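You operate a simulated robot arm through the tools that you are given. There is no shell and no other tool. Be economical: measure what you need, move in short steps, check, and stop when the job is done.

Carry out the task below with a simulated robot arm. There is one attempt and no reset: what you move stays moved.

TASK
Open the upper right drawer, fetch the blue end cap from the inside of the upper right drawer and set it in the small red tray, then shut the drawer. Close the lower right drawer. Take the purple emery block and leave it on the top of the small parts bench. Open the right blue drawer. Any order will do.

It is judged by the outcome, as a careful person would: the job done as asked, and still so three seconds after it is handed in. It fails if anything else is knocked over, pushed out of place, dropped, spilled or broken. A push-on lid holds only when it is set on centred and level and pressed home; a screw cap is set on level and turned clockwise until tight.

THE ROBOT
A 6-joint arm with a two-finger parallel gripper on a trunk, on a base that drives. Base frame: it is fixed to the floor where the robot stands at the start and does not move with it; the origin is under the middle of the robot, x ahead of it, y to its left, z up. Units: m, degrees, N and s.
With the tool pointing down near the work surface it reaches from about 0.16 to 0.66 m from the robot's upright axis, wherever it stands. Its first joint turns from -166.0 to 166.0 degrees. Places, roughly: blue end cap (6x5x4 cm) [0.7, 0.1, 0.8]; lower right drawer [0.5, 0.1, 0.6]; purple emery block (7x4x3 cm) [-0.6, 3.8, 0.9]; right blue drawer [-1.9, -0.8, 0.7]; small red tray (24x15x4 cm) [0.6, 1.6, 0.9]; top of the small parts bench [-1.1, 7.7, 0.8]; upper right drawer [0.7, 0.1, 0.8]. Payload 4.1 kg.
Tool frame: the origin (TCP) lies between the finger pads and is the grasp point; the fingertips stand 0.023 m ahead of it; z points along the fingers, y is the line along which they close. The gripper opens to 0.094 m. The fingers are 0.038 m wide and 0.01 m thick; the gripper's body (0.054 by 0.096 m) begins 0.039 m behind the TCP.
Orientation is told as [roll, pitch, yaw] about the base's x, y, z axes, in that order, counted from this pose: with the fingers straight down and closing along the base's y, the tool's x points along the base's -x, its y along +y and its z along -z.

THE INTERFACE
- The arm moves only by the tool apply_moves. Its argument "rows" is text: rows parted by semicolons, each of 7 numbers parted by spaces: the turn, a rotation vector about the base's x, y, z in units of 5 degrees (1.0 is 5 degrees), then the shift along the base's x, y, z in units of 20 mm (1.0 is 20 mm), then the opening, from 0 (shut) to 1 (fully open). In form: rx ry rz tx ty tz grip; .... A call has 1 to 12 rows; each row shifts and turns the commanded pose from where the row before left it. A call with a number of a shift or a turn outside -1 to 1 is refused whole. A row lasts 0.2 s, in which the tool goes at most 0.05 m and 8.6 degrees; a call with a longer step from one row to the next is refused whole, and so is a gripper value outside its range. Where a pose cannot be reached the arm comes as near as it can. A force on the tool above 40 N (or 10 N above the force at the start of the call, whichever is more), or a blocked arm, ends the call early, and 0.2 s more pass. Each finger travels about 0.045 m/s and halts on what it meets, pressing with about 25 N; the grip force reading is that of the motor and also rises with nothing between the fingers. The clock runs only during rows and for 0.2 s after the last one: add rows that do not move to give the fingers time. It gives the time, the measured TCP pose, the force on the tool (base axes), the opening and the grip force at its end, in the units of the frame above (readings bear some noise), with the torque about the TCP (base axes, N m) and any sound that the robot's microphone picked up.
- Cameras (640 x 400 px; columns grow to the right, rows downward): "scene" is now at [0.0222, 0.1687, 1.2221]; the picture's right is [0.04, -1.00, 0.00], its down [-0.69, -0.02, -0.73] and it looks along [0.73, 0.03, -0.69] (base axes); focal length 250 px, centre (320, 200). "wrist" rides on the gripper at [0.086, 0.016, -0.075] in the tool frame; the picture's right is [-0.18, 0.98, 0.00], its down [-0.58, -0.11, -0.81] and it looks along [-0.79, -0.15, 0.59] (tool axes); focal length 243 px, centre (320, 200). There is no depth. A picture from a camera that has moved, and an enlarged one, comes with that camera's place and axes in the base frame and with its lens. The place of the scene camera against the robot may be out by one fixed shift of up to 0.012 m in any direction.
- get_image(camera): a new picture of that camera. No time passes.
- slide_trunk(by): slides the trunk up (or, below 0, down) by that many m; the arm and the scene camera ride with it, the base frame stays. It gives what a move gives, with no picture.
- base_move(legs): drives the robot by 1 to 6 legs, each [ahead, turn to the left] in m and degrees, along the robot's own axes; the way and the turn of a leg run together, so that a leg with both is an arc; at most 1.5 m and 180 degrees a leg. The arm and the cameras ride along, it lands a little off, and it stops where it bumps. It gives what a move gives.
- turn_head(pan, tilt): turns the head with the scene camera to pan (to the left, within 155 degrees either way) and tilt (down, from -29 to 69), counted from straight ahead of the robot. It gives what a move gives.
- close_up(camera, box): a new picture of the part [left, top, right, bottom] of that camera's present view, enlarged. No time passes.
- close_job(): hands the job in; it is judged then, once.

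Work in short steps. Places have to be worked out from the pictures, the camera data and where the tool is seen: move nearer, look again, correct. Check each grasp and each placing, and mend what went wrong. You have 165 turns and 108 pictures in all, those below and enlarged ones among them. Open the gripper and draw the arm clear of the work before you hand the job in, unless the task says otherwise; then end with one line.

The tools are called after "Call:" by a JSON object that holds its "op" and its "data". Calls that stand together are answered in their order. apply_moves: Moves the arm, as the interface text tells. Its arguments: {"type":"object","properties":{"rows":{"type":"string"}},"required":["rows"]} The other tools are called the same way: slide_trunk (by) slides the trunk up or down; base_move (legs) drives the base; turn_head (pan, tilt) turns the head that bears the scene camera; get_image (camera) takes a picture; close_up (camera, box) takes an enlarged picture of a part of a camera's view; close_job () hands the job in.

At the start:

```text
time: 0.0
ee_pos: [0.4042, 0.1461, 1.0172]
orientation: [0.0, 0.1, 0.1]
ft_force: [-0.3, 0.0, 0.5]
moment: [0.01, 0.02, -0.03]
opening: 0.094
grip_force: 0.0
trunk travel left (down, up): [-0.175, 0.415]
robot x, y, heading: [-0.0023, 0.0002, -0.0]
head pan, tilt: [2.0, 43.4]
```

scene: 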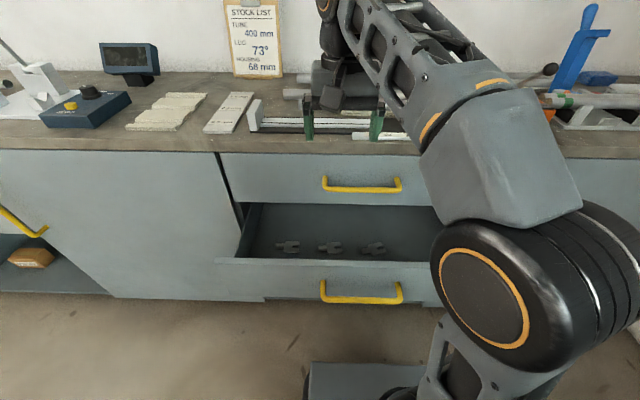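
wrist: 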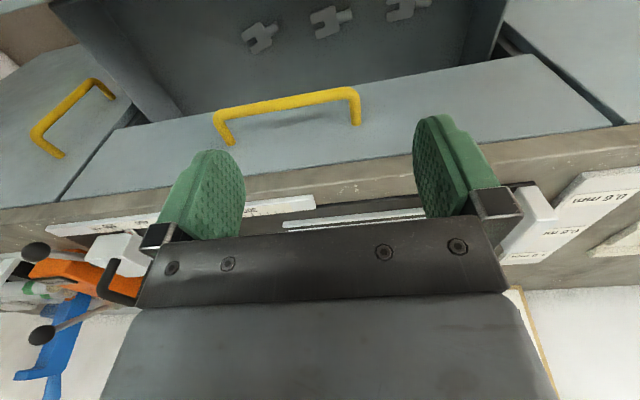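

The lower drawer stands open; triangulating gives the upper handle near [0.454, 0.097, 0.863]. I back off a little to get room in front of the drawers.

Call:
{"op": "base_move", "data": {"legs": [[-0.35, 0]]}}

Call:
{"op": "get_image", "data": {"camera": "scene"}}

Call:
{"op": "get_image", "data": {"camera": "wrist"}}

```text
time: 2.3
ee_pos: [0.0567, 0.1469, 1.0176]
orientation: [0.1, 0.1, -0.1]
ft_force: [-0.1, -0.5, -0.4]
moment: [0.0, 0.01, 0.01]
opening: 0.0941
grip_force: 0.0
trunk travel left (down, up): [-0.175, 0.415]
robot x, y, heading: [-0.348, 0.0, -0.1]
head pan, tilt: [2.0, 43.4]
```

```text
105 pictures are left
camera scene: at [-0.3246, 0.1689, 1.2221], right [0.03, -1.0, 0.0], down [-0.69, -0.02, -0.73], along [0.73, 0.02, -0.69], focal length 250 px, centre (320, 200)
```

scene: 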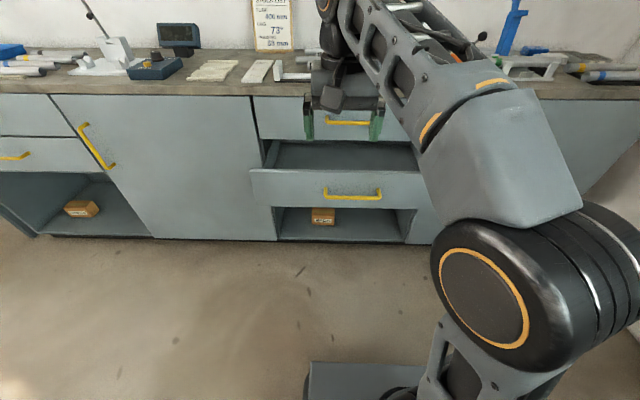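

```text
104 pictures are left
camera wrist: at [-0.0283, 0.1633, 1.0922], right [0.19, 0.98, 0.0], down [0.58, -0.11, 0.81], along [0.79, -0.15, -0.59], focal length 243 px, centre (320, 200)
```

wrist: 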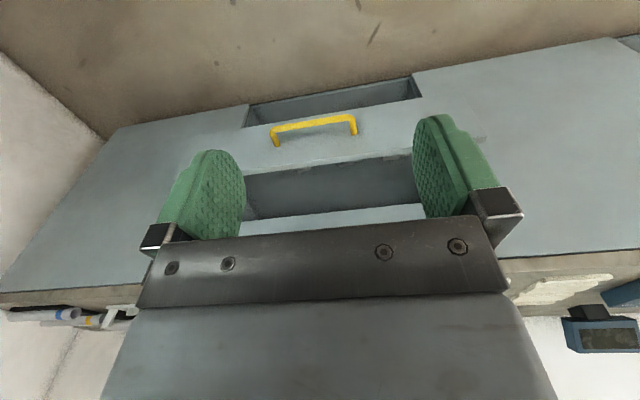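

Lower handle works out at about [0.30, 0.087, 0.65]. I lower the trunk and tilt the tool 45° forward, so the fingertips can push the drawer panel above its handle.

Call:
{"op": "slide_trunk", "data": {"by": -0.17}}

Call:
{"op": "apply_moves", "data": {"rows": "0 -1 0 0 0 0 0.5;0 -1 0 0 0 0 0.5;0 -1 0 0 0 0 0.5;0 -1 0 0 0 0 0.5;0 -1 0 0 0 0 0.5;0 -1 0 0 0 0 0.5;0 -1 0 0 0 0 0.5;0 -1 0 0 0 0 0.5;0 -1 0 0 0 0 0.5"}}

Call:
{"op": "get_image", "data": {"camera": "wrist"}}

Call:
{"op": "get_image", "data": {"camera": "scene"}}

```text
time: 4.2
ee_pos: [0.0571, 0.1466, 0.8469]
orientation: [-0.1, -0.1, -0.2]
ft_force: [-0.2, 0.1, -0.4]
moment: [-0.02, 0.02, -0.02]
opening: 0.0937
grip_force: 0.0
trunk travel left (down, up): [-0.005, 0.585]
robot x, y, heading: [-0.3462, 0.0003, -0.0]
head pan, tilt: [2.0, 43.4]
```

```text
time: 6.2
ee_pos: [0.057, 0.147, 0.8476]
orientation: [0.1, -45.1, -0.1]
ft_force: [0.6, -0.1, 0.0]
moment: [0.0, 0.0, 0.01]
opening: 0.0467
grip_force: 0.0
trunk travel left (down, up): [-0.005, 0.585]
robot x, y, heading: [-0.3457, 0.0003, 0.0]
head pan, tilt: [2.0, 43.4]
```

```text
103 pictures are left
camera wrist: at [-0.056, 0.1634, 0.8391], right [0.13, 0.98, 0.13], down [-0.16, -0.11, 0.98], along [0.98, -0.15, 0.14], focal length 243 px, centre (320, 200)
```

wrist: 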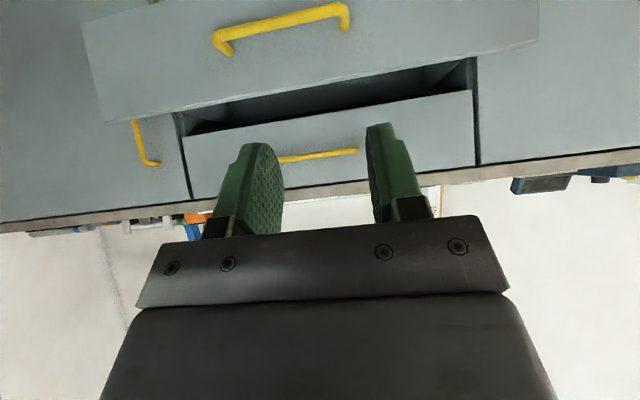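

```text
102 pictures are left
camera scene: at [-0.3246, 0.1689, 1.0521], right [0.03, -1.0, 0.0], down [-0.69, -0.02, -0.73], along [0.73, 0.02, -0.69], focal length 250 px, centre (320, 200)
```

scene: 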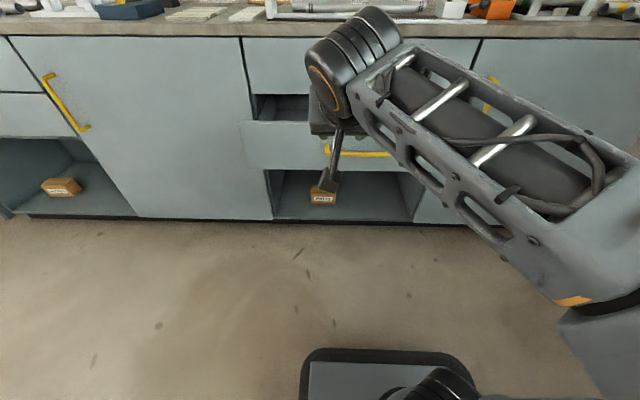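

Lower panel top is about z 0.71, its bar z≈0.65. I go down to TCP z≈0.695, y≈0.09, then drive forward.

Call:
{"op": "apply_moves", "data": {"rows": "0 0 0 0 -0.95 -1 0.5;0 0 0 0 -0.95 -1 0.5;0 0 0 0 -0.95 -1 0.5;0 0 0 0 0 -1 0.5;0 0 0 0 0 -1 0.5;0 0 0 0 0 -1 0.5;0 0 0 0 0 -1 0.5;0 0 0 0 0 -0.6 0.5"}}

Call:
{"op": "base_move", "data": {"legs": [[0.17, 0]]}}

Call:
{"op": "get_image", "data": {"camera": "wrist"}}

Call:
{"op": "get_image", "data": {"camera": "scene"}}

```text
time: 8.0
ee_pos: [0.0571, 0.0904, 0.6968]
orientation: [0.2, -45.0, -0.2]
ft_force: [-0.6, 0.8, -0.2]
moment: [0.0, -0.01, 0.02]
opening: 0.0472
grip_force: 0.0
trunk travel left (down, up): [-0.005, 0.585]
robot x, y, heading: [-0.3478, 0.0075, -0.0]
head pan, tilt: [2.0, 43.4]
```

```text
time: 9.4
ee_pos: [0.2265, 0.091, 0.6963]
orientation: [0.2, -45.0, 0.1]
ft_force: [-0.3, 0.7, 0.8]
moment: [0.0, 0.01, 0.01]
opening: 0.047
grip_force: 0.0
trunk travel left (down, up): [-0.005, 0.585]
robot x, y, heading: [-0.1726, 0.0023, 0.4]
head pan, tilt: [2.0, 43.4]
```

```text
101 pictures are left
camera wrist: at [0.1135, 0.1078, 0.6872], right [0.13, 0.98, 0.13], down [-0.16, -0.11, 0.98], along [0.98, -0.15, 0.14], focal length 243 px, centre (320, 200)
```

wrist: 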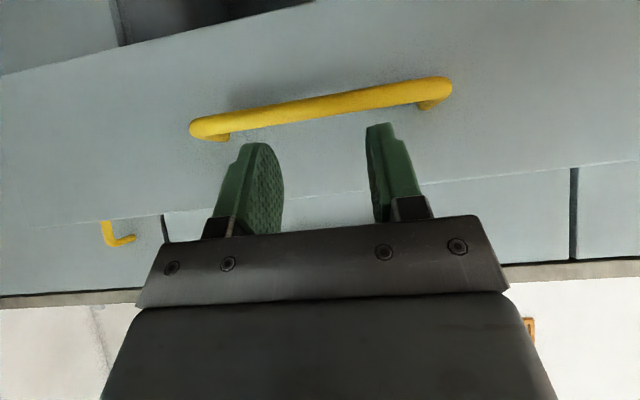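

```text
100 pictures are left
camera scene: at [-0.1557, 0.1691, 1.0521], right [0.04, -1.0, 0.0], down [-0.69, -0.03, -0.73], along [0.73, 0.03, -0.69], focal length 250 px, centre (320, 200)
```

scene: 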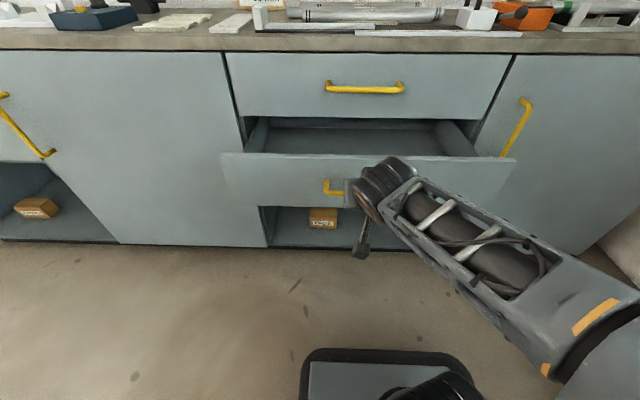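

Handle and panel match the estimate. I push forward with the arm.

Call:
{"op": "apply_moves", "data": {"rows": "0 0 0 1 0 0 0.5;0 0 0 1 0 0 0.5;0 0 0 1 0 0 0.5;0 0 0 1 0 0 0.5;0 0 0 1 0 0 0.5;0 0 0 1 0 0 0.5;0 0 0 1 0 0 0.5;0 0 0 1 0 0 0.5;0 0 0 1 0 0 0.5;0 0 0 1 0 0 0.5"}}

Call:
{"op": "get_image", "data": {"camera": "scene"}}

```text
time: 11.6
ee_pos: [0.4274, 0.0916, 0.695]
orientation: [0.0, -45.0, 0.2]
ft_force: [0.4, -0.1, 0.1]
moment: [0.02, -0.06, 0.0]
opening: 0.0472
grip_force: 0.1
trunk travel left (down, up): [-0.005, 0.585]
robot x, y, heading: [-0.1764, 0.0025, 0.4]
head pan, tilt: [2.0, 43.4]
```

```text
99 pictures are left
camera scene: at [-0.1557, 0.1691, 1.0521], right [0.04, -1.0, 0.0], down [-0.69, -0.03, -0.73], along [0.73, 0.03, -0.69], focal length 250 px, centre (320, 200)
```

scene: 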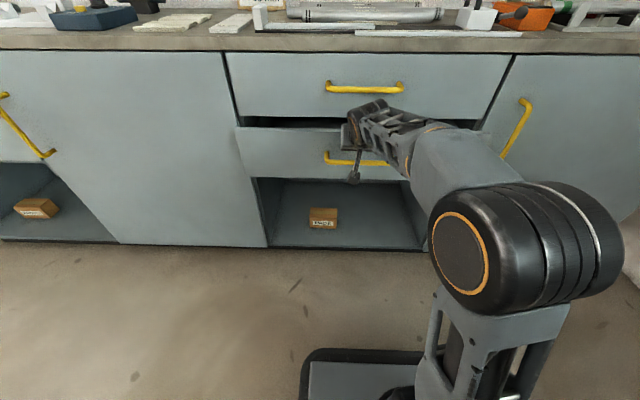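

The drawer slides in well. I keep pushing until it closes.

Call:
{"op": "apply_moves", "data": {"rows": "0 0 0 1 0 0 0.5;0 0 0 1 0 0 0.5;0 0 0 1 0 0 0.5;0 0 0 0.5 0 0 0.5;0 0 0 0.5 0 0 0.5;0 0 0 0.5 0 0 0.5;0 0 0 0.5 0 0 0.5;0 0 0 0.5 0 0 0.5"}}

Call:
{"op": "get_image", "data": {"camera": "scene"}}

Call:
{"op": "get_image", "data": {"camera": "wrist"}}

```text
time: 12.7
ee_pos: [0.4942, 0.0926, 0.6963]
orientation: [-0.2, -44.4, 0.3]
ft_force: [-21.1, -4.0, 5.0]
moment: [0.17, -0.12, 0.43]
opening: 0.0456
grip_force: 0.1
trunk travel left (down, up): [-0.005, 0.585]
robot x, y, heading: [-0.1734, -0.0003, 0.3]
head pan, tilt: [2.0, 43.4]
stopped in row 5: the force on the tool passed its limit (the readings are from after the stop); the commanded pose is now the measured one
```

```text
98 pictures are left
camera scene: at [-0.1582, 0.1688, 1.0523], right [0.04, -1.0, 0.0], down [-0.69, -0.03, -0.73], along [0.73, 0.03, -0.69], focal length 250 px, centre (320, 200)
```

scene: 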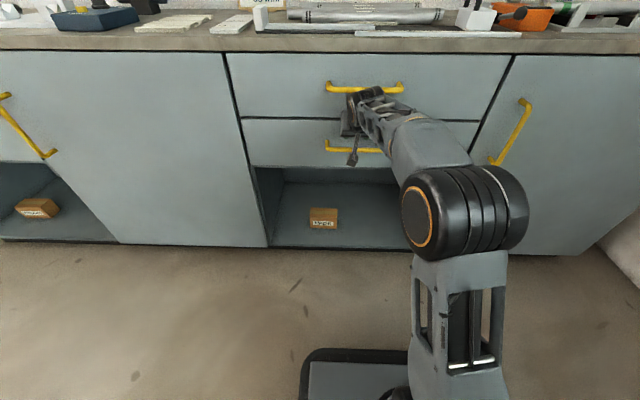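

```text
97 pictures are left
camera wrist: at [0.3808, 0.108, 0.6885], right [0.13, 0.98, 0.13], down [-0.15, -0.11, 0.98], along [0.98, -0.14, 0.13], focal length 243 px, centre (320, 200)
```

wrist: 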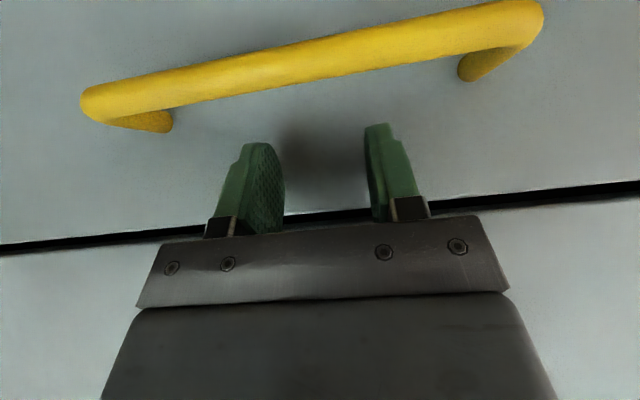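

The lower drawer is flush (panel face x≈0.523). Now I back away, raise, and turn the tool to point level ahead toward the upper handle (~[0.488, 0.085, 0.825]).

Call:
{"op": "apply_moves", "data": {"rows": "0 0 0 -1 0 0 0.5;0 0 0 -1 0 0 0.5;0 0 0 -1 0 0 0.5;0 0 0 -1 0 0 0.5;0 0 0 -1 0 0 0.5;0 0 0 -1 0 0 0.5;0 0 0 -1 0 0 0.5;0 0 0 -1 0 0 0.5"}}

Call:
{"op": "apply_moves", "data": {"rows": "0 -1 0 0 0 1 0.7;0 -1 0 0 0 1 0.7;0 -1 0 0 0 1 0.7;0 -1 0 0 0 1 0.7;0 -1 0 0 0 1 0.7;0 -1 0 0 0 1 0.7;0 -1 0 0 0 0.5 0.7;0 -1 0 0 0 0 0.7;0 -1 0 0 0 0 0.7"}}

Call:
{"op": "apply_moves", "data": {"rows": "1 0 0 0 0 0 0.7;1 0 0 0 0 0 0.7;1 0 0 0 0 0 0.7;1 0 0 0 0 0 0.7;1 0 0 0 0 0 0.7;1 0 0 0 0 0 0.7;1 0 0 0 0 0 0.7;1 0 0 0 0 0 0.7;1 0 0 0 0 0 0.7"}}

Call:
{"op": "apply_moves", "data": {"rows": "1 0 0 0 0 0 0.7;1 0 0 0 0 0 0.7;1 0 0 0 0 0 0.7;1 0 0 0 0 0 0.7;1 0 0 0 0 0 0.7;1 0 0 0 0 0 0.7;1 0 0 0 0 0 0.7;1 0 0 0 0 0 0.7;1 0 0 0 0 0 0.7"}}

Call:
{"op": "get_image", "data": {"camera": "wrist"}}

Call:
{"op": "get_image", "data": {"camera": "scene"}}

```text
time: 14.5
ee_pos: [0.3349, 0.0922, 0.6934]
orientation: [-0.1, -44.2, 0.3]
ft_force: [0.7, 0.2, -0.1]
moment: [0.03, 0.03, 0.01]
opening: 0.0468
grip_force: 0.1
trunk travel left (down, up): [-0.005, 0.585]
robot x, y, heading: [-0.1766, -0.0001, 0.3]
head pan, tilt: [2.0, 43.4]
```

```text
time: 16.5
ee_pos: [0.3354, 0.0923, 0.8231]
orientation: [-16.6, -89.4, 16.8]
ft_force: [-0.8, -0.4, 1.2]
moment: [0.0, 0.03, -0.02]
opening: 0.0658
grip_force: 0.1
trunk travel left (down, up): [-0.005, 0.585]
robot x, y, heading: [-0.176, 0.0025, 0.2]
head pan, tilt: [2.0, 43.4]
```

```text
time: 18.5
ee_pos: [0.3319, 0.0977, 0.8331]
orientation: [89.0, -45.1, -88.9]
ft_force: [-0.8, -0.7, 1.0]
moment: [0.0, -0.02, 0.03]
opening: 0.0659
grip_force: 0.0
out of reach, approached as far as the arm can: row 9
trunk travel left (down, up): [-0.005, 0.585]
robot x, y, heading: [-0.1771, 0.0018, 0.3]
head pan, tilt: [2.0, 43.4]
```

```text
time: 20.5
ee_pos: [0.3061, 0.1118, 0.9333]
orientation: [89.7, -0.2, -89.2]
ft_force: [0.5, -0.7, 0.3]
moment: [-0.05, 0.0, 0.0]
opening: 0.0656
grip_force: 0.1
out of reach, approached as far as the arm can: row 1, 2, 3, 4, 5, 6, 7, 8, 9
trunk travel left (down, up): [-0.005, 0.585]
robot x, y, heading: [-0.1751, -0.0012, 0.1]
head pan, tilt: [2.0, 43.4]
```

```text
96 pictures are left
camera wrist: at [0.232, 0.198, 0.9497], right [0.01, -0.18, 0.98], down [-0.8, -0.59, -0.1], along [0.6, -0.79, -0.15], focal length 243 px, centre (320, 200)
```

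wrist: 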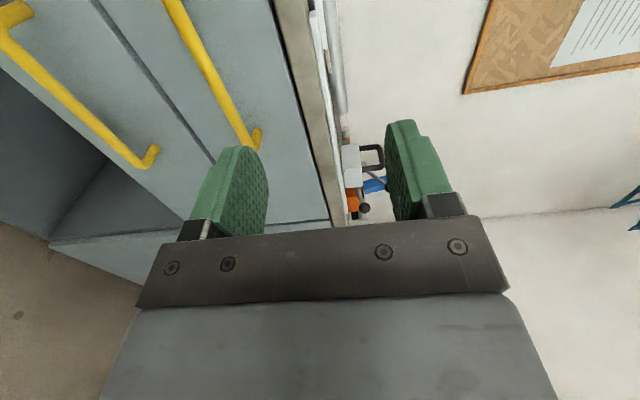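

```text
95 pictures are left
camera scene: at [-0.1561, 0.1691, 1.0521], right [0.04, -1.0, 0.0], down [-0.69, -0.03, -0.73], along [0.73, 0.03, -0.69], focal length 250 px, centre (320, 200)
```

scene: 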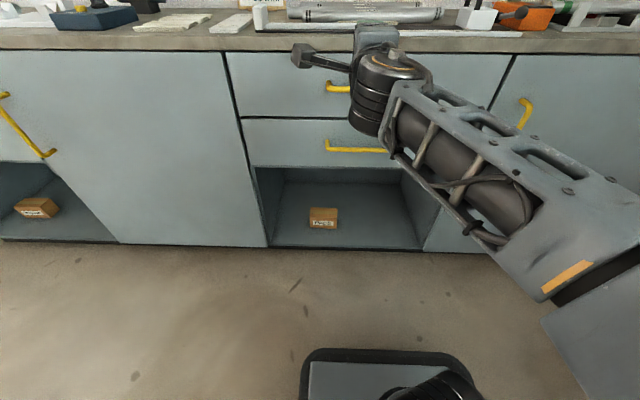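

The wrist orientation is right but the pose is cramped. I extend forward a bit to see if the height is reachable there.

Call:
{"op": "apply_moves", "data": {"rows": "0 0 0 0.5 0 0 0.7;0 0 0 0.5 0 0 0.7;0 0 0 0.5 0 0 0.7"}}

```text
time: 21.3
ee_pos: [0.3366, 0.1121, 0.938]
orientation: [89.9, -0.3, -89.4]
ft_force: [0.8, -0.3, 0.1]
moment: [-0.01, -0.03, -0.02]
opening: 0.0657
grip_force: 0.0
trunk travel left (down, up): [-0.005, 0.585]
robot x, y, heading: [-0.177, 0.0038, 0.5]
head pan, tilt: [2.0, 43.4]
```

Call:
{"op": "apply_moves", "data": {"rows": "0 0 0 1 -0.5 0 0.7;0 0 0 1 -0.5 0 0.7;0 0 0 1 -0.3 -1 0.7;0 0 0 0 0 -1 0.7;0 0 0 0 0 -1 0.7;0 0 0 0 0 -1 0.7;0 0 0 0 0 -1 0.7;0 0 0 0 0 -0.5 0.7"}}

Call:
{"op": "get_image", "data": {"camera": "scene"}}

Call:
{"op": "get_image", "data": {"camera": "wrist"}}

```text
time: 23.1
ee_pos: [0.4029, 0.0756, 0.9132]
orientation: [87.8, -0.5, -89.0]
ft_force: [-0.5, 0.4, -0.4]
moment: [0.01, 0.01, -0.01]
opening: 0.0655
grip_force: 0.1
out of reach, approached as far as the arm can: row 3, 4, 5, 6, 7, 8
trunk travel left (down, up): [-0.005, 0.585]
robot x, y, heading: [-0.1753, -0.0003, 0.3]
head pan, tilt: [2.0, 43.4]
```

```text
94 pictures are left
camera scene: at [-0.1561, 0.1691, 1.0521], right [0.04, -1.0, 0.0], down [-0.69, -0.03, -0.73], along [0.73, 0.03, -0.69], focal length 250 px, centre (320, 200)
```

scene: 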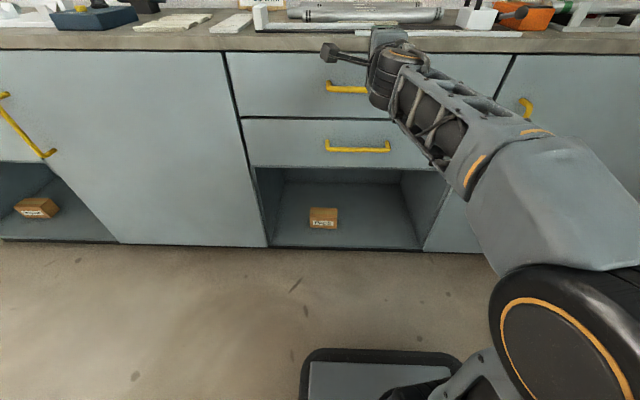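

```text
93 pictures are left
camera wrist: at [0.3281, 0.162, 0.9311], right [0.04, -0.17, 0.98], down [-0.8, -0.6, -0.07], along [0.6, -0.78, -0.16], focal length 243 px, centre (320, 200)
```

wrist: 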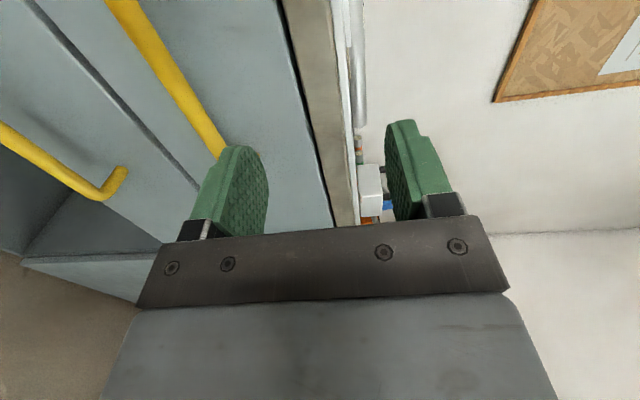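

A joint limit keeps the level tool from lowering. I tip the tool 30° downward and go down.

Call:
{"op": "apply_moves", "data": {"rows": "0 1 0 0 0 0 0.7;0 1 0 0 0 0 0.7;0 1 0 0 0 0 0.7;0 1 0 0 0 0 0.7;0 1 0 0 0 0 0.7;0 1 0 0 0 0 0.7"}}

Call:
{"op": "apply_moves", "data": {"rows": "0 0 0 0 0.3 -1 0.7;0 0 0 0 0.2 -1 0.7;0 0 0 0 0 -1 0.7"}}

Call:
{"op": "get_image", "data": {"camera": "wrist"}}

Call:
{"op": "get_image", "data": {"camera": "scene"}}

```text
time: 24.5
ee_pos: [0.4026, 0.0759, 0.9132]
orientation: [60.1, 0.2, -89.2]
ft_force: [-0.7, -0.2, 0.0]
moment: [0.01, -0.03, 0.01]
opening: 0.0658
grip_force: 0.0
trunk travel left (down, up): [-0.005, 0.585]
robot x, y, heading: [-0.1788, -0.0003, 0.0]
head pan, tilt: [2.0, 43.4]
```

```text
time: 25.3
ee_pos: [0.4021, 0.0861, 0.852]
orientation: [60.1, 0.1, -89.4]
ft_force: [-0.4, -0.2, 0.2]
moment: [0.0, -0.04, 0.03]
opening: 0.0656
grip_force: 0.0
trunk travel left (down, up): [-0.005, 0.585]
robot x, y, heading: [-0.1778, -0.0024, 0.4]
head pan, tilt: [2.0, 43.4]
```

```text
92 pictures are left
camera wrist: at [0.3456, 0.1721, 0.9049], right [0.49, -0.18, 0.85], down [-0.75, -0.59, 0.31], along [0.45, -0.79, -0.43], focal length 243 px, centre (320, 200)
```

wrist: 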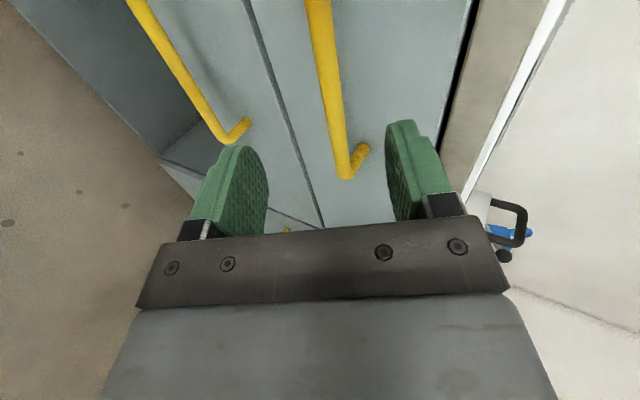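

```text
91 pictures are left
camera scene: at [-0.1562, 0.1691, 1.0521], right [0.04, -1.0, 0.0], down [-0.69, -0.03, -0.73], along [0.73, 0.03, -0.69], focal length 250 px, centre (320, 200)
```

scene: 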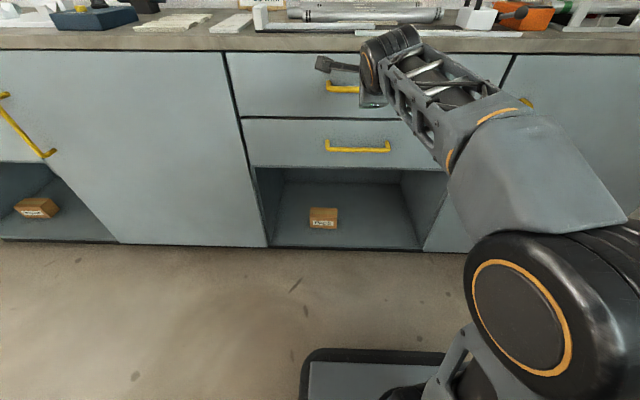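

From both views the upper bar is at x≈0.485, z≈0.813, y≈0.085. I narrow the opening and approach along the tool axis, then grip.

Call:
{"op": "apply_moves", "data": {"rows": "0 0 0 0 0 0.45 0.45;0 0 0 0 0 0 0.45;0 0 0 0 0 0 0.45;0 0 0 0.94 0 -0.54 0.45;0 0 0 0.94 0 -0.54 0.45;0 0 0 0.94 0 -0.54 0.45;0 0 0 0.94 0 -0.54 0.45"}}

Call:
{"op": "get_image", "data": {"camera": "wrist"}}

```text
time: 26.9
ee_pos: [0.4791, 0.086, 0.8182]
orientation: [60.1, 0.2, -89.3]
ft_force: [0.2, -0.4, 0.9]
moment: [0.0, 0.0, -0.01]
opening: 0.0424
grip_force: 0.0
trunk travel left (down, up): [-0.005, 0.585]
robot x, y, heading: [-0.1739, -0.0022, 0.1]
head pan, tilt: [2.0, 43.4]
```

```text
90 pictures are left
camera wrist: at [0.4215, 0.1716, 0.8695], right [0.49, -0.18, 0.85], down [-0.75, -0.59, 0.31], along [0.45, -0.79, -0.43], focal length 243 px, centre (320, 200)
```

wrist: 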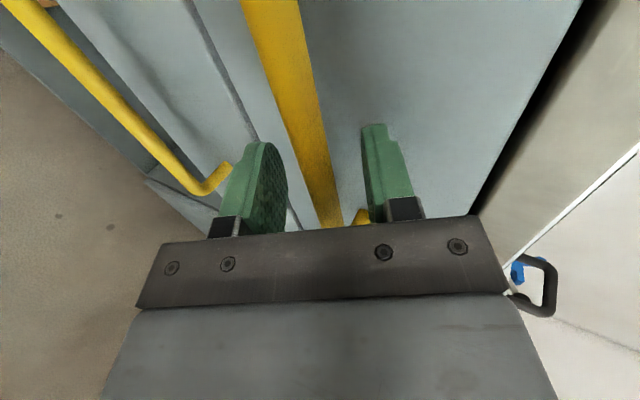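

The bar lies between the fingers. I close on it.

Call:
{"op": "apply_moves", "data": {"rows": "0 0 0 0 0 0 0;0 0 0 0 0 0 0;0 0 0 0 0 0 0;0 0 0 0 0 0 0"}}

Call:
{"op": "get_image", "data": {"camera": "wrist"}}

```text
time: 27.9
ee_pos: [0.4784, 0.0847, 0.8179]
orientation: [60.2, 0.1, -89.2]
ft_force: [3.0, 0.1, 3.0]
moment: [-0.59, -0.04, 0.47]
opening: 0.0139
grip_force: 44.5
trunk travel left (down, up): [-0.005, 0.585]
robot x, y, heading: [-0.181, -0.0003, 0.2]
head pan, tilt: [2.0, 43.4]
```

```text
89 pictures are left
camera wrist: at [0.4213, 0.1717, 0.8699], right [0.49, -0.18, 0.85], down [-0.75, -0.59, 0.31], along [0.45, -0.79, -0.42], focal length 243 px, centre (320, 200)
```

wrist: 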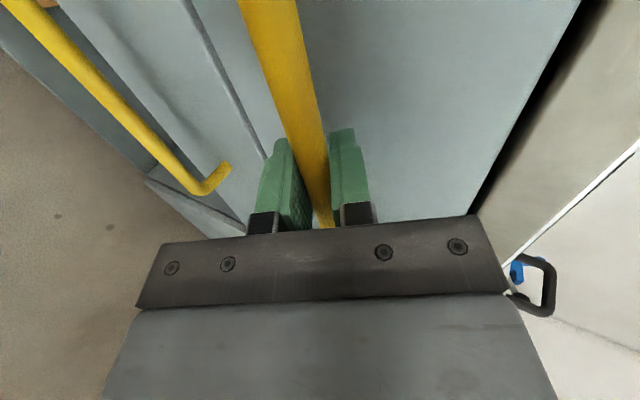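

Gripped at 14 mm. I pull gently with the arm first to test.

Call:
{"op": "apply_moves", "data": {"rows": "0 0 0 -0.5 0 0 0;0 0 0 -0.5 0 0 0;0 0 0 -0.5 0 0 0;0 0 0 -0.5 0 0 0"}}

```text
time: 28.9
ee_pos: [0.4372, 0.084, 0.8189]
orientation: [60.1, 0.1, -89.3]
ft_force: [0.2, -3.0, 1.7]
moment: [-0.8, 0.08, 0.34]
opening: 0.0138
grip_force: 45.3
trunk travel left (down, up): [-0.005, 0.585]
robot x, y, heading: [-0.1777, 0.0041, 0.3]
head pan, tilt: [2.0, 43.4]
```

It moves easily. I pull the rest by backing the base.

Call:
{"op": "base_move", "data": {"legs": [[-0.2, 0]]}}

Call:
{"op": "get_image", "data": {"camera": "scene"}}

```text
time: 30.5
ee_pos: [0.2387, 0.0845, 0.8188]
orientation: [60.1, 0.1, -89.4]
ft_force: [-0.7, -2.0, 2.1]
moment: [-0.64, -0.08, 0.74]
opening: 0.0138
grip_force: 45.5
trunk travel left (down, up): [-0.005, 0.585]
robot x, y, heading: [-0.3746, 0.0015, 0.3]
head pan, tilt: [2.0, 43.4]
```

```text
88 pictures are left
camera scene: at [-0.355, 0.1683, 1.0521], right [0.04, -1.0, 0.0], down [-0.69, -0.03, -0.73], along [0.73, 0.03, -0.69], focal length 250 px, centre (320, 200)
```

scene: 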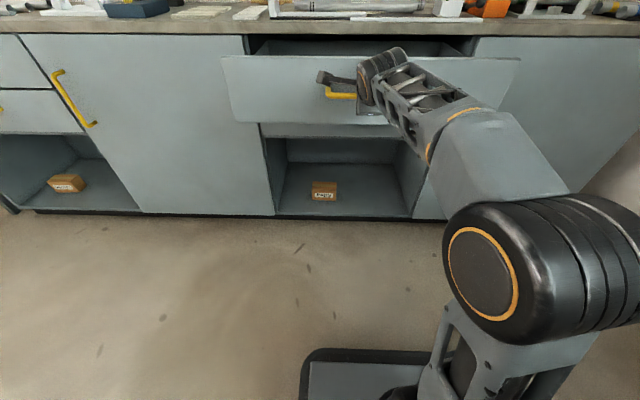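

Drawer open ~0.24 m. I release, back out along the axis, and raise the trunk to look inside.

Call:
{"op": "apply_moves", "data": {"rows": "0 0 0 0 0 0 0.4;0 0 0 0 0 0 0.4;0 0 0 0 0 0 0.4;0 0 0 -0.9 0 0.5 0.4;0 0 0 -0.9 0 0.5 0.4;0 0 0 -0.9 0 0.5 0.4;0 0 0 -0.9 0 0.5 0.4;0 0 0 -0.5 0 1 0.4;0 0 0 0 0 1 0.4"}}

Call:
{"op": "slide_trunk", "data": {"by": 0.35}}

Call:
{"op": "get_image", "data": {"camera": "scene"}}

```text
time: 32.5
ee_pos: [0.1578, 0.0851, 0.8987]
orientation: [60.1, 0.3, -89.3]
ft_force: [0.0, -0.2, 0.2]
moment: [-0.02, -0.02, -0.02]
opening: 0.0378
grip_force: 0.1
trunk travel left (down, up): [-0.005, 0.585]
robot x, y, heading: [-0.3787, -0.002, -0.3]
head pan, tilt: [2.0, 43.4]
```

```text
time: 35.9
ee_pos: [0.1571, 0.084, 1.2485]
orientation: [60.2, 0.2, -89.4]
ft_force: [-0.5, -0.2, 0.6]
moment: [-0.01, -0.05, -0.02]
opening: 0.0377
grip_force: 0.0
trunk travel left (down, up): [-0.355, 0.235]
robot x, y, heading: [-0.3773, 0.0001, 0.1]
head pan, tilt: [2.0, 43.4]
```

```text
87 pictures are left
camera scene: at [-0.3549, 0.1685, 1.4021], right [0.04, -1.0, 0.0], down [-0.69, -0.03, -0.73], along [0.73, 0.03, -0.69], focal length 250 px, centre (320, 200)
```

scene: 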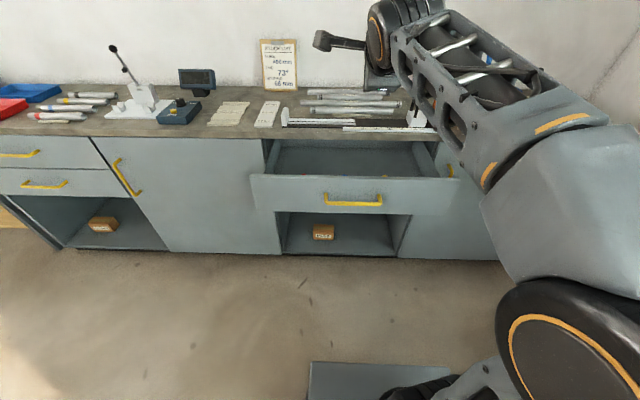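

I see the tray (red, far left). I drive closer to see into the drawer and reorient the tool to point down.

Call:
{"op": "base_move", "data": {"legs": [[0.2, 0]]}}

Call:
{"op": "apply_moves", "data": {"rows": "0 1 0 0 0 0 0.8;0 1 0 0 0 0 0.8;0 1 0 0 0 0 0.8;0 1 0 0 0 0 0.8;0 1 0 0 0 0 0.8;0 1 0 0 0 0 0.8;0 1 0 0 0 0 0.8;0 1 0 0 0 0 0.8;0 1 0 0 0 0 0.8;0 1 0 0 0 0 0.8;0 1 0 0 0 0 0.8;0 1 0 0 0 0 0.8"}}

Call:
{"op": "turn_head", "data": {"pan": -5, "tilt": 55}}

Call:
{"op": "get_image", "data": {"camera": "scene"}}

Call:
{"op": "get_image", "data": {"camera": "wrist"}}

```text
time: 37.5
ee_pos: [0.3568, 0.0851, 1.2495]
orientation: [60.2, 0.2, -89.4]
ft_force: [0.8, 0.6, -0.4]
moment: [-0.02, -0.01, 0.02]
opening: 0.0376
grip_force: 0.1
trunk travel left (down, up): [-0.355, 0.235]
robot x, y, heading: [-0.1804, -0.0008, 0.0]
head pan, tilt: [2.0, 43.4]
```

```text
time: 40.1
ee_pos: [0.3224, 0.0804, 1.198]
orientation: [0.1, 0.7, -89.8]
ft_force: [-0.4, 0.5, -0.7]
moment: [0.0, -0.03, 0.02]
opening: 0.0753
grip_force: 0.0
out of reach, approached as far as the arm can: row 9, 10, 11, 12
trunk travel left (down, up): [-0.355, 0.235]
robot x, y, heading: [-0.1794, 0.0001, 0.3]
head pan, tilt: [2.0, 43.4]
```

```text
time: 40.9
ee_pos: [0.3233, 0.0784, 1.1971]
orientation: [0.3, 0.6, -89.8]
ft_force: [0.2, -0.3, -0.1]
moment: [-0.04, 0.0, 0.03]
opening: 0.0751
grip_force: 0.1
trunk travel left (down, up): [-0.355, 0.235]
robot x, y, heading: [-0.1775, 0.0003, 0.1]
head pan, tilt: [-5.0, 55.0]
```

```text
86 pictures are left
camera scene: at [-0.1662, 0.1597, 1.3864], right [-0.08, -1.0, 0.0], down [-0.82, 0.07, -0.57], along [0.57, -0.05, -0.82], focal length 250 px, centre (320, 200)
```

scene: 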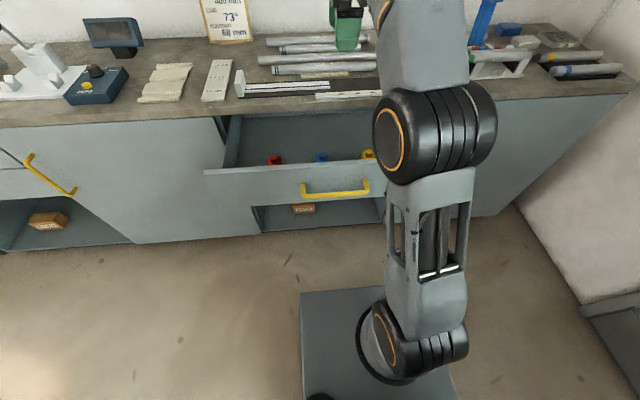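

```text
85 pictures are left
camera wrist: at [0.3387, 0.1651, 1.2735], right [0.98, -0.18, 0.0], down [-0.11, -0.59, 0.8], along [-0.14, -0.79, -0.6], focal length 243 px, centre (320, 200)
```

wrist: 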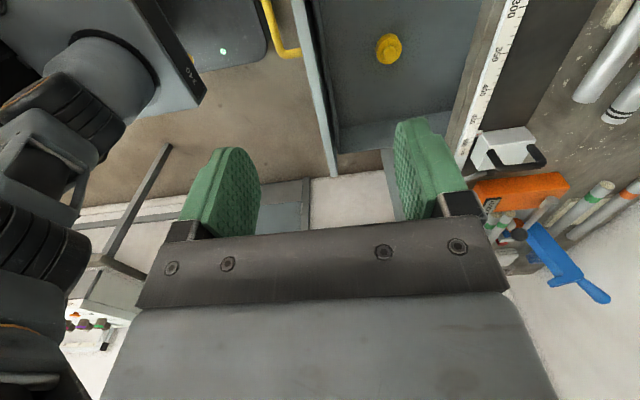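

Blue cap is the middle one, near [0.43, 0.10]. I turn the tool back to yaw 0 so fingers close along y.

Call:
{"op": "apply_moves", "data": {"rows": "0 0 1 0 0 0 1;0 0 1 0 0 0 1;0 0 1 0 0 0 1;0 0 1 0 0 0 1;0 0 1 0 0 0 1;0 0 1 0 0 0 1;0 0 1 0 0 0 1;0 0 1 0 0 0 1;0 0 1 0 0 0 1"}}

Call:
{"op": "apply_moves", "data": {"rows": "0 0 1 0 0 -1 1;0 0 1 0 0 -1 1;0 0 1 0 0 -1 1;0 0 1 0 0 -1 1;0 0 1 0 0 -1 1;0 0 1 0 0 -1 1;0 0 1 0.5 0.5 0 1;0 0 1 0.5 0.5 0 1;0 0 1 0 0 0 1"}}

Call:
{"op": "get_image", "data": {"camera": "wrist"}}

Call:
{"op": "close_up", "data": {"camera": "scene", "box": [200, 100, 420, 220]}}

```text
time: 42.9
ee_pos: [0.3226, 0.0796, 1.1965]
orientation: [0.3, 0.4, -44.8]
ft_force: [-0.9, 0.1, -0.7]
moment: [0.02, 0.02, -0.01]
opening: 0.0938
grip_force: 0.2
trunk travel left (down, up): [-0.355, 0.235]
robot x, y, heading: [-0.1781, 0.004, 0.3]
head pan, tilt: [-5.0, 55.0]
```

```text
time: 44.9
ee_pos: [0.3413, 0.0998, 1.0767]
orientation: [0.1, 0.5, 0.3]
ft_force: [0.5, 0.8, -0.1]
moment: [0.01, 0.04, 0.01]
opening: 0.0939
grip_force: 0.1
trunk travel left (down, up): [-0.355, 0.235]
robot x, y, heading: [-0.1776, 0.0009, 0.1]
head pan, tilt: [-5.0, 55.0]
```

```text
84 pictures are left
camera wrist: at [0.2572, 0.1157, 1.1533], right [0.18, 0.98, 0.0], down [0.59, -0.11, 0.8], along [0.79, -0.14, -0.6], focal length 243 px, centre (320, 200)
```

wrist: 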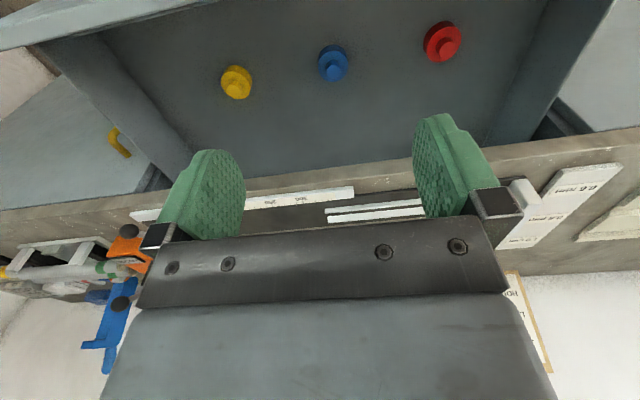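

```text
2.91 times, centred on (310, 160) of scene
camera zoom: at [-0.1661, 0.1598, 1.3863], right [-0.09, -1.0, 0.0], down [-0.82, 0.07, -0.57], along [0.57, -0.05, -0.82], focal length 728 px, centre (349, 316)
```

zoom: 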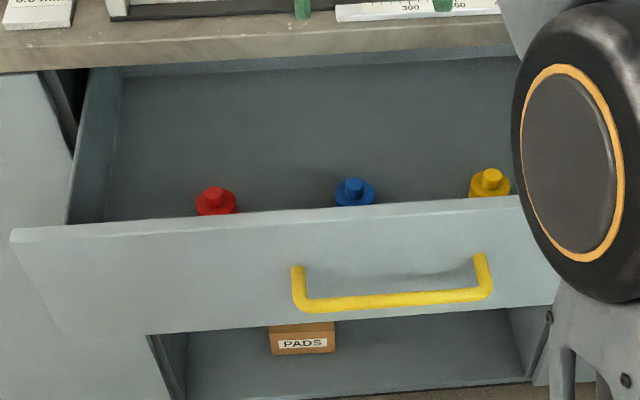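

Cap is around [0.411, 0.105], its knob near z 0.81. I come over it and look again from nearer.

Call:
{"op": "apply_moves", "data": {"rows": "0 0 0 1 0.1 -1 1;0 0 0 1 0.1 -1 1;0 0 0 1 0 -1 1;0 0 0 0.4 0 -1 1;0 0 0 0 0 -1 1;0 0 0 0 0 -1 1;0 0 0 0 0 -1 1;0 0 0 0 0 -1 1;0 0 0 0 0 -1 1"}}

Call:
{"op": "get_image", "data": {"camera": "wrist"}}

Call:
{"op": "get_image", "data": {"camera": "scene"}}

```text
time: 46.9
ee_pos: [0.4099, 0.1025, 0.8979]
orientation: [0.0, 0.6, 0.1]
ft_force: [0.6, -0.6, -0.2]
moment: [0.0, 0.0, 0.0]
opening: 0.094
grip_force: 0.0
trunk travel left (down, up): [-0.355, 0.235]
robot x, y, heading: [-0.178, 0.0011, 0.1]
head pan, tilt: [-5.0, 55.0]
```

```text
82 pictures are left
camera wrist: at [0.3251, 0.1191, 0.9732], right [0.18, 0.98, 0.0], down [0.59, -0.11, 0.8], along [0.79, -0.15, -0.6], focal length 243 px, centre (320, 200)
```

wrist: 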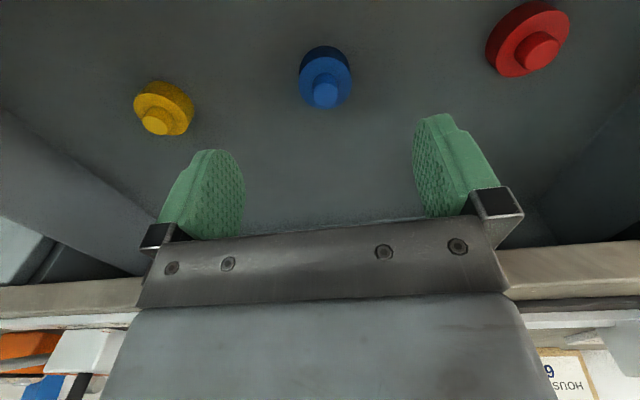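

```text
81 pictures are left
camera scene: at [-0.1662, 0.1597, 1.3864], right [-0.09, -1.0, 0.0], down [-0.82, 0.07, -0.57], along [0.57, -0.05, -0.82], focal length 250 px, centre (320, 200)
```

scene: 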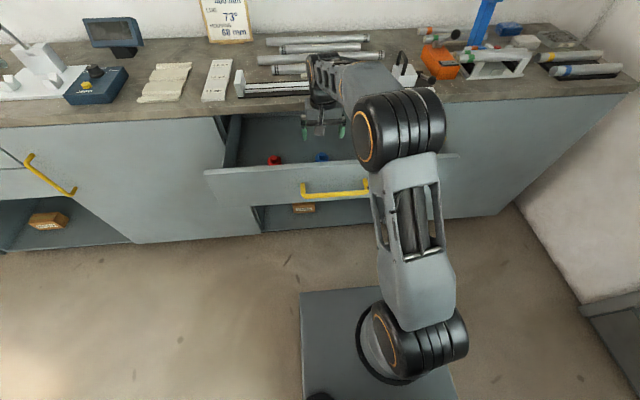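

Refined: cap around [0.422, 0.105], knob top ≈0.795. I descend partway and verify.

Call:
{"op": "apply_moves", "data": {"rows": "0 0 0 0.5 0.1 -1 1;0 0 0 0 0 -1 1;0 0 0 0 0 -0.5 1"}}

Call:
{"op": "get_image", "data": {"camera": "wrist"}}

```text
time: 47.7
ee_pos: [0.4207, 0.104, 0.8478]
orientation: [0.0, 0.5, 0.0]
ft_force: [0.7, -1.4, 0.2]
moment: [0.0, -0.02, -0.01]
opening: 0.0939
grip_force: 0.2
trunk travel left (down, up): [-0.355, 0.235]
robot x, y, heading: [-0.1798, 0.0017, 0.3]
head pan, tilt: [-5.0, 55.0]
```

```text
80 pictures are left
camera wrist: at [0.3355, 0.1208, 0.9233], right [0.18, 0.98, 0.0], down [0.59, -0.11, 0.8], along [0.79, -0.15, -0.6], focal length 243 px, centre (320, 200)
```

wrist: 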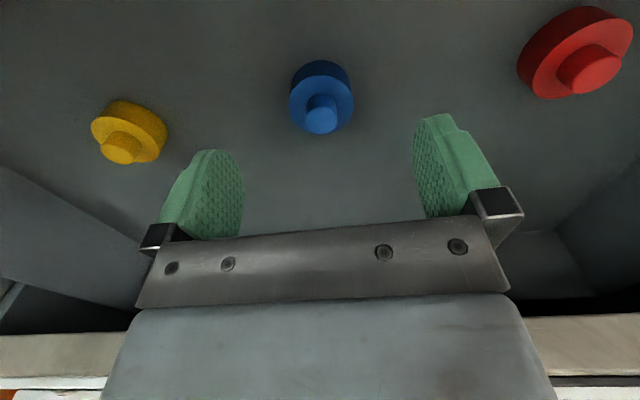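

Cap axis ≈[0.429, 0.104], top z≈0.788. I lower to TCP z≈0.779 and close.

Call:
{"op": "apply_moves", "data": {"rows": "0 0 0 0.4 0 -1 1;0 0 0 0 0 -1 1;0 0 0 0 0 -1 1;0 0 0 0 0 -0.45 1"}}

Call:
{"op": "get_image", "data": {"camera": "wrist"}}

```text
time: 48.7
ee_pos: [0.4275, 0.1061, 0.7787]
orientation: [0.1, 0.7, 0.1]
ft_force: [-0.4, -0.5, -0.2]
moment: [0.02, 0.01, -0.01]
opening: 0.0941
grip_force: 0.0
trunk travel left (down, up): [-0.355, 0.235]
robot x, y, heading: [-0.1742, 0.0011, 0.3]
head pan, tilt: [-5.0, 55.0]
```

```text
79 pictures are left
camera wrist: at [0.3433, 0.1214, 0.854], right [0.18, 0.98, 0.0], down [0.59, -0.11, 0.8], along [0.79, -0.15, -0.6], focal length 243 px, centre (320, 200)
```

wrist: 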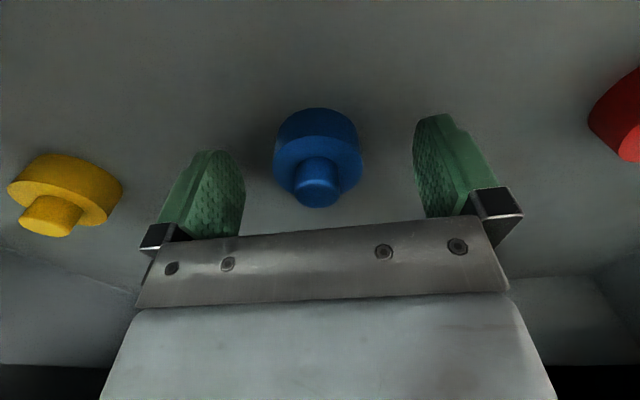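

Call:
{"op": "apply_moves", "data": {"rows": "0 0 0 0 0 -0.3 1;0 0 0 0 0 0 0.3;0 0 0 0 0 0 0.3;0 0 0 0 0 0 0.3;0 0 0 0 0 0 0.3;0 0 0 0 0 0 0.3;0 0 0 0 0 0 0.3"}}

Call:
{"op": "get_image", "data": {"camera": "wrist"}}

```text
time: 50.3
ee_pos: [0.4282, 0.1039, 0.774]
orientation: [0.2, 0.6, 0.1]
ft_force: [-0.6, -0.2, -0.1]
moment: [0.0, -0.01, 0.0]
opening: 0.0485
grip_force: 24.9
trunk travel left (down, up): [-0.355, 0.235]
robot x, y, heading: [-0.1803, -0.0005, 0.3]
head pan, tilt: [-5.0, 55.0]
```

```text
78 pictures are left
camera wrist: at [0.3432, 0.1212, 0.8486], right [0.18, 0.98, 0.0], down [0.59, -0.11, 0.8], along [0.79, -0.15, -0.6], focal length 243 px, centre (320, 200)
```

wrist: 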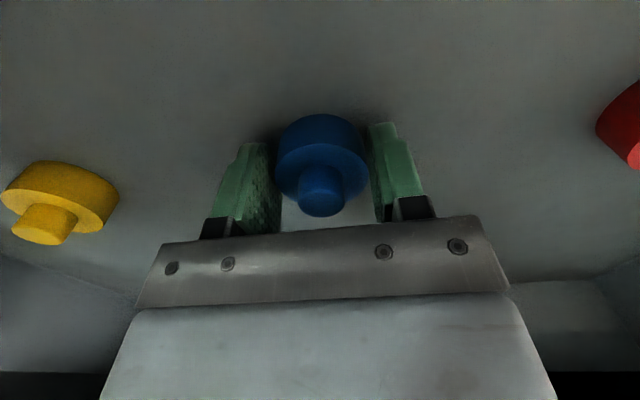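

Gripped (48.5 mm). Lift out slowly.

Call:
{"op": "apply_moves", "data": {"rows": "0 0 0 0 0 0.5 0.2;0 0 0 0 0 1 0.2;0 0 0 0 0 1 0.2;0 0 0 0 0 1 0.2;0 0 0 0 0 1 0.2;0 0 0 0 0 1 0.2;0 0 0 0 0 1 0.2;0 0 0 0 0 1 0.2;0 0 0 0 0 1 0.2;0 0 0 0 0 1 0.2;0 0 0 0 0 1 0.2;0 0 0 0 0 1 0.2"}}

Call:
{"op": "get_image", "data": {"camera": "wrist"}}

```text
time: 52.9
ee_pos: [0.4272, 0.1048, 1.0028]
orientation: [0.2, 0.7, 0.0]
ft_force: [0.5, 0.2, -0.1]
moment: [0.03, 0.0, 0.0]
opening: 0.0483
grip_force: 25.0
trunk travel left (down, up): [-0.355, 0.235]
robot x, y, heading: [-0.1776, 0.0072, 0.1]
head pan, tilt: [-5.0, 55.0]
```

```text
77 pictures are left
camera wrist: at [0.3431, 0.1213, 1.079], right [0.18, 0.98, 0.0], down [0.59, -0.11, 0.8], along [0.79, -0.15, -0.6], focal length 243 px, centre (320, 200)
```

wrist: 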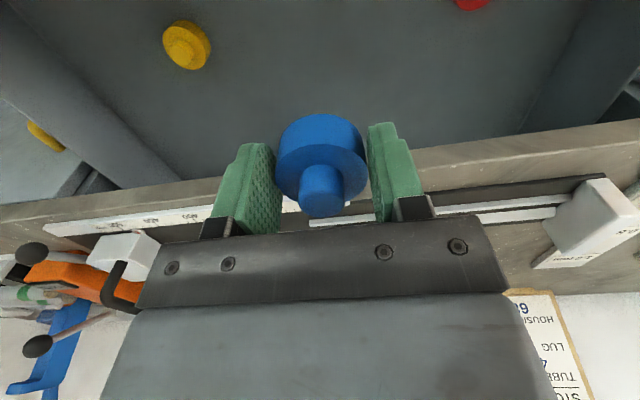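

Cap held. I look to the left along the bench for the way to the tray.

Call:
{"op": "turn_head", "data": {"pan": 65, "tilt": 30}}

Call:
{"op": "get_image", "data": {"camera": "scene"}}

Call:
{"op": "turn_head", "data": {"pan": 135, "tilt": 20}}

Call:
{"op": "get_image", "data": {"camera": "scene"}}

```text
time: 54.3
ee_pos: [0.4281, 0.1045, 1.0026]
orientation: [0.1, 0.5, 0.1]
ft_force: [-0.5, -0.4, -0.1]
moment: [-0.01, 0.01, 0.0]
opening: 0.0481
grip_force: 25.1
trunk travel left (down, up): [-0.355, 0.235]
robot x, y, heading: [-0.1776, 0.0015, 0.2]
head pan, tilt: [65.0, 30.0]
```

```text
76 pictures are left
camera scene: at [-0.2, 0.2478, 1.4223], right [0.91, -0.42, 0.0], down [-0.21, -0.45, -0.87], along [0.36, 0.79, -0.5], focal length 250 px, centre (320, 200)
```

scene: 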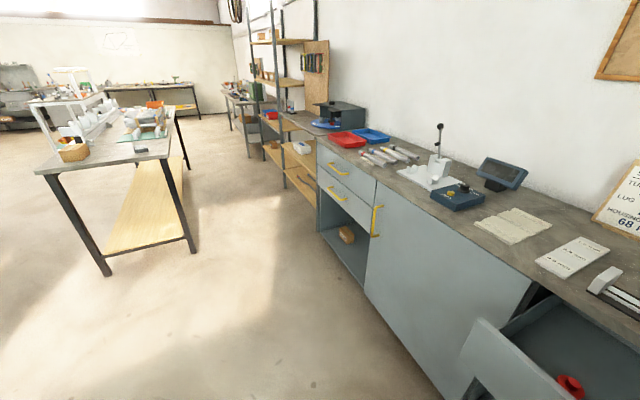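

```text
time: 55.7
ee_pos: [0.4277, 0.1044, 1.0029]
orientation: [0.1, 0.6, 0.1]
ft_force: [-0.2, 0.1, 0.0]
moment: [-0.02, -0.01, -0.02]
opening: 0.0485
grip_force: 25.5
trunk travel left (down, up): [-0.355, 0.235]
robot x, y, heading: [-0.178, 0.0002, 0.0]
head pan, tilt: [135.0, 20.0]
```

```text
75 pictures are left
camera scene: at [-0.304, 0.2316, 1.4384], right [0.71, 0.71, 0.0], down [0.24, -0.24, -0.94], along [-0.67, 0.66, -0.34], focal length 250 px, centre (320, 200)
```

scene: 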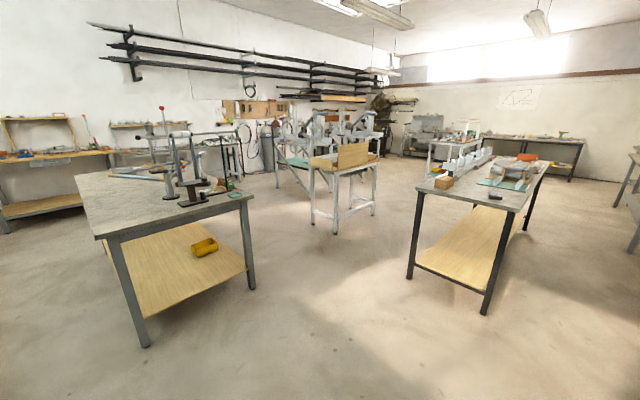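

The tray is ahead-left along this bench. I back off, turn left, drive along the bench and turn to face it.

Call:
{"op": "base_move", "data": {"legs": [[-0.25, 0], [0, 90], [1.5, 0], [0, -90]]}}

Call:
{"op": "turn_head", "data": {"pan": 0, "tilt": 40}}

Call:
{"op": "get_image", "data": {"camera": "scene"}}

Call:
{"op": "get_image", "data": {"camera": "wrist"}}

```text
time: 72.2
ee_pos: [0.1499, 1.6129, 1.0032]
orientation: [0.1, 0.6, 1.4]
ft_force: [0.6, -0.1, 0.1]
moment: [-0.02, -0.02, 0.0]
opening: 0.0486
grip_force: 25.0
trunk travel left (down, up): [-0.355, 0.235]
robot x, y, heading: [-0.454, 1.4952, 1.3]
head pan, tilt: [135.0, 20.0]
```

```text
time: 74.3
ee_pos: [0.1504, 1.6132, 1.0035]
orientation: [0.1, 0.6, 1.4]
ft_force: [0.3, 0.3, -0.7]
moment: [-0.01, 0.04, -0.02]
opening: 0.0483
grip_force: 24.8
trunk travel left (down, up): [-0.355, 0.235]
robot x, y, heading: [-0.455, 1.4939, 1.3]
head pan, tilt: [0.0, 40.0]
```

```text
74 pictures are left
camera scene: at [-0.4321, 1.6617, 1.407], right [0.02, -1.0, 0.0], down [-0.64, -0.02, -0.77], along [0.77, 0.02, -0.64], focal length 250 px, centre (320, 200)
```

scene: 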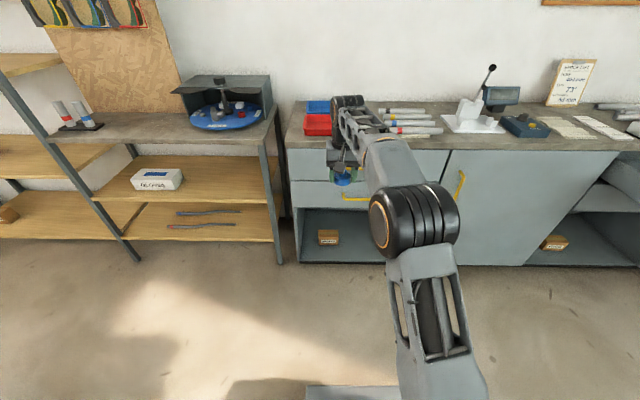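

```text
73 pictures are left
camera wrist: at [0.0649, 1.6277, 1.0789], right [0.16, 0.99, 0.0], down [0.59, -0.1, 0.8], along [0.79, -0.13, -0.6], focal length 243 px, centre (320, 200)
```

wrist: 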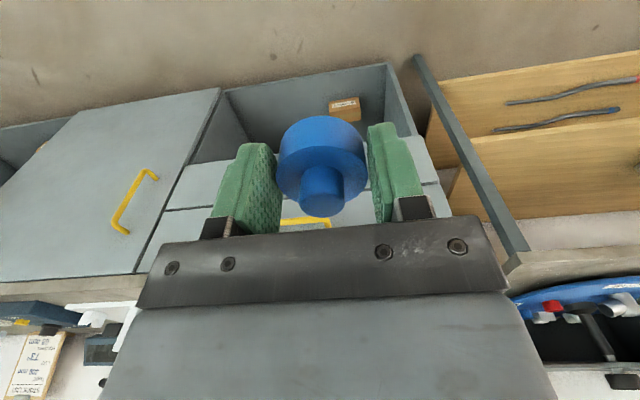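

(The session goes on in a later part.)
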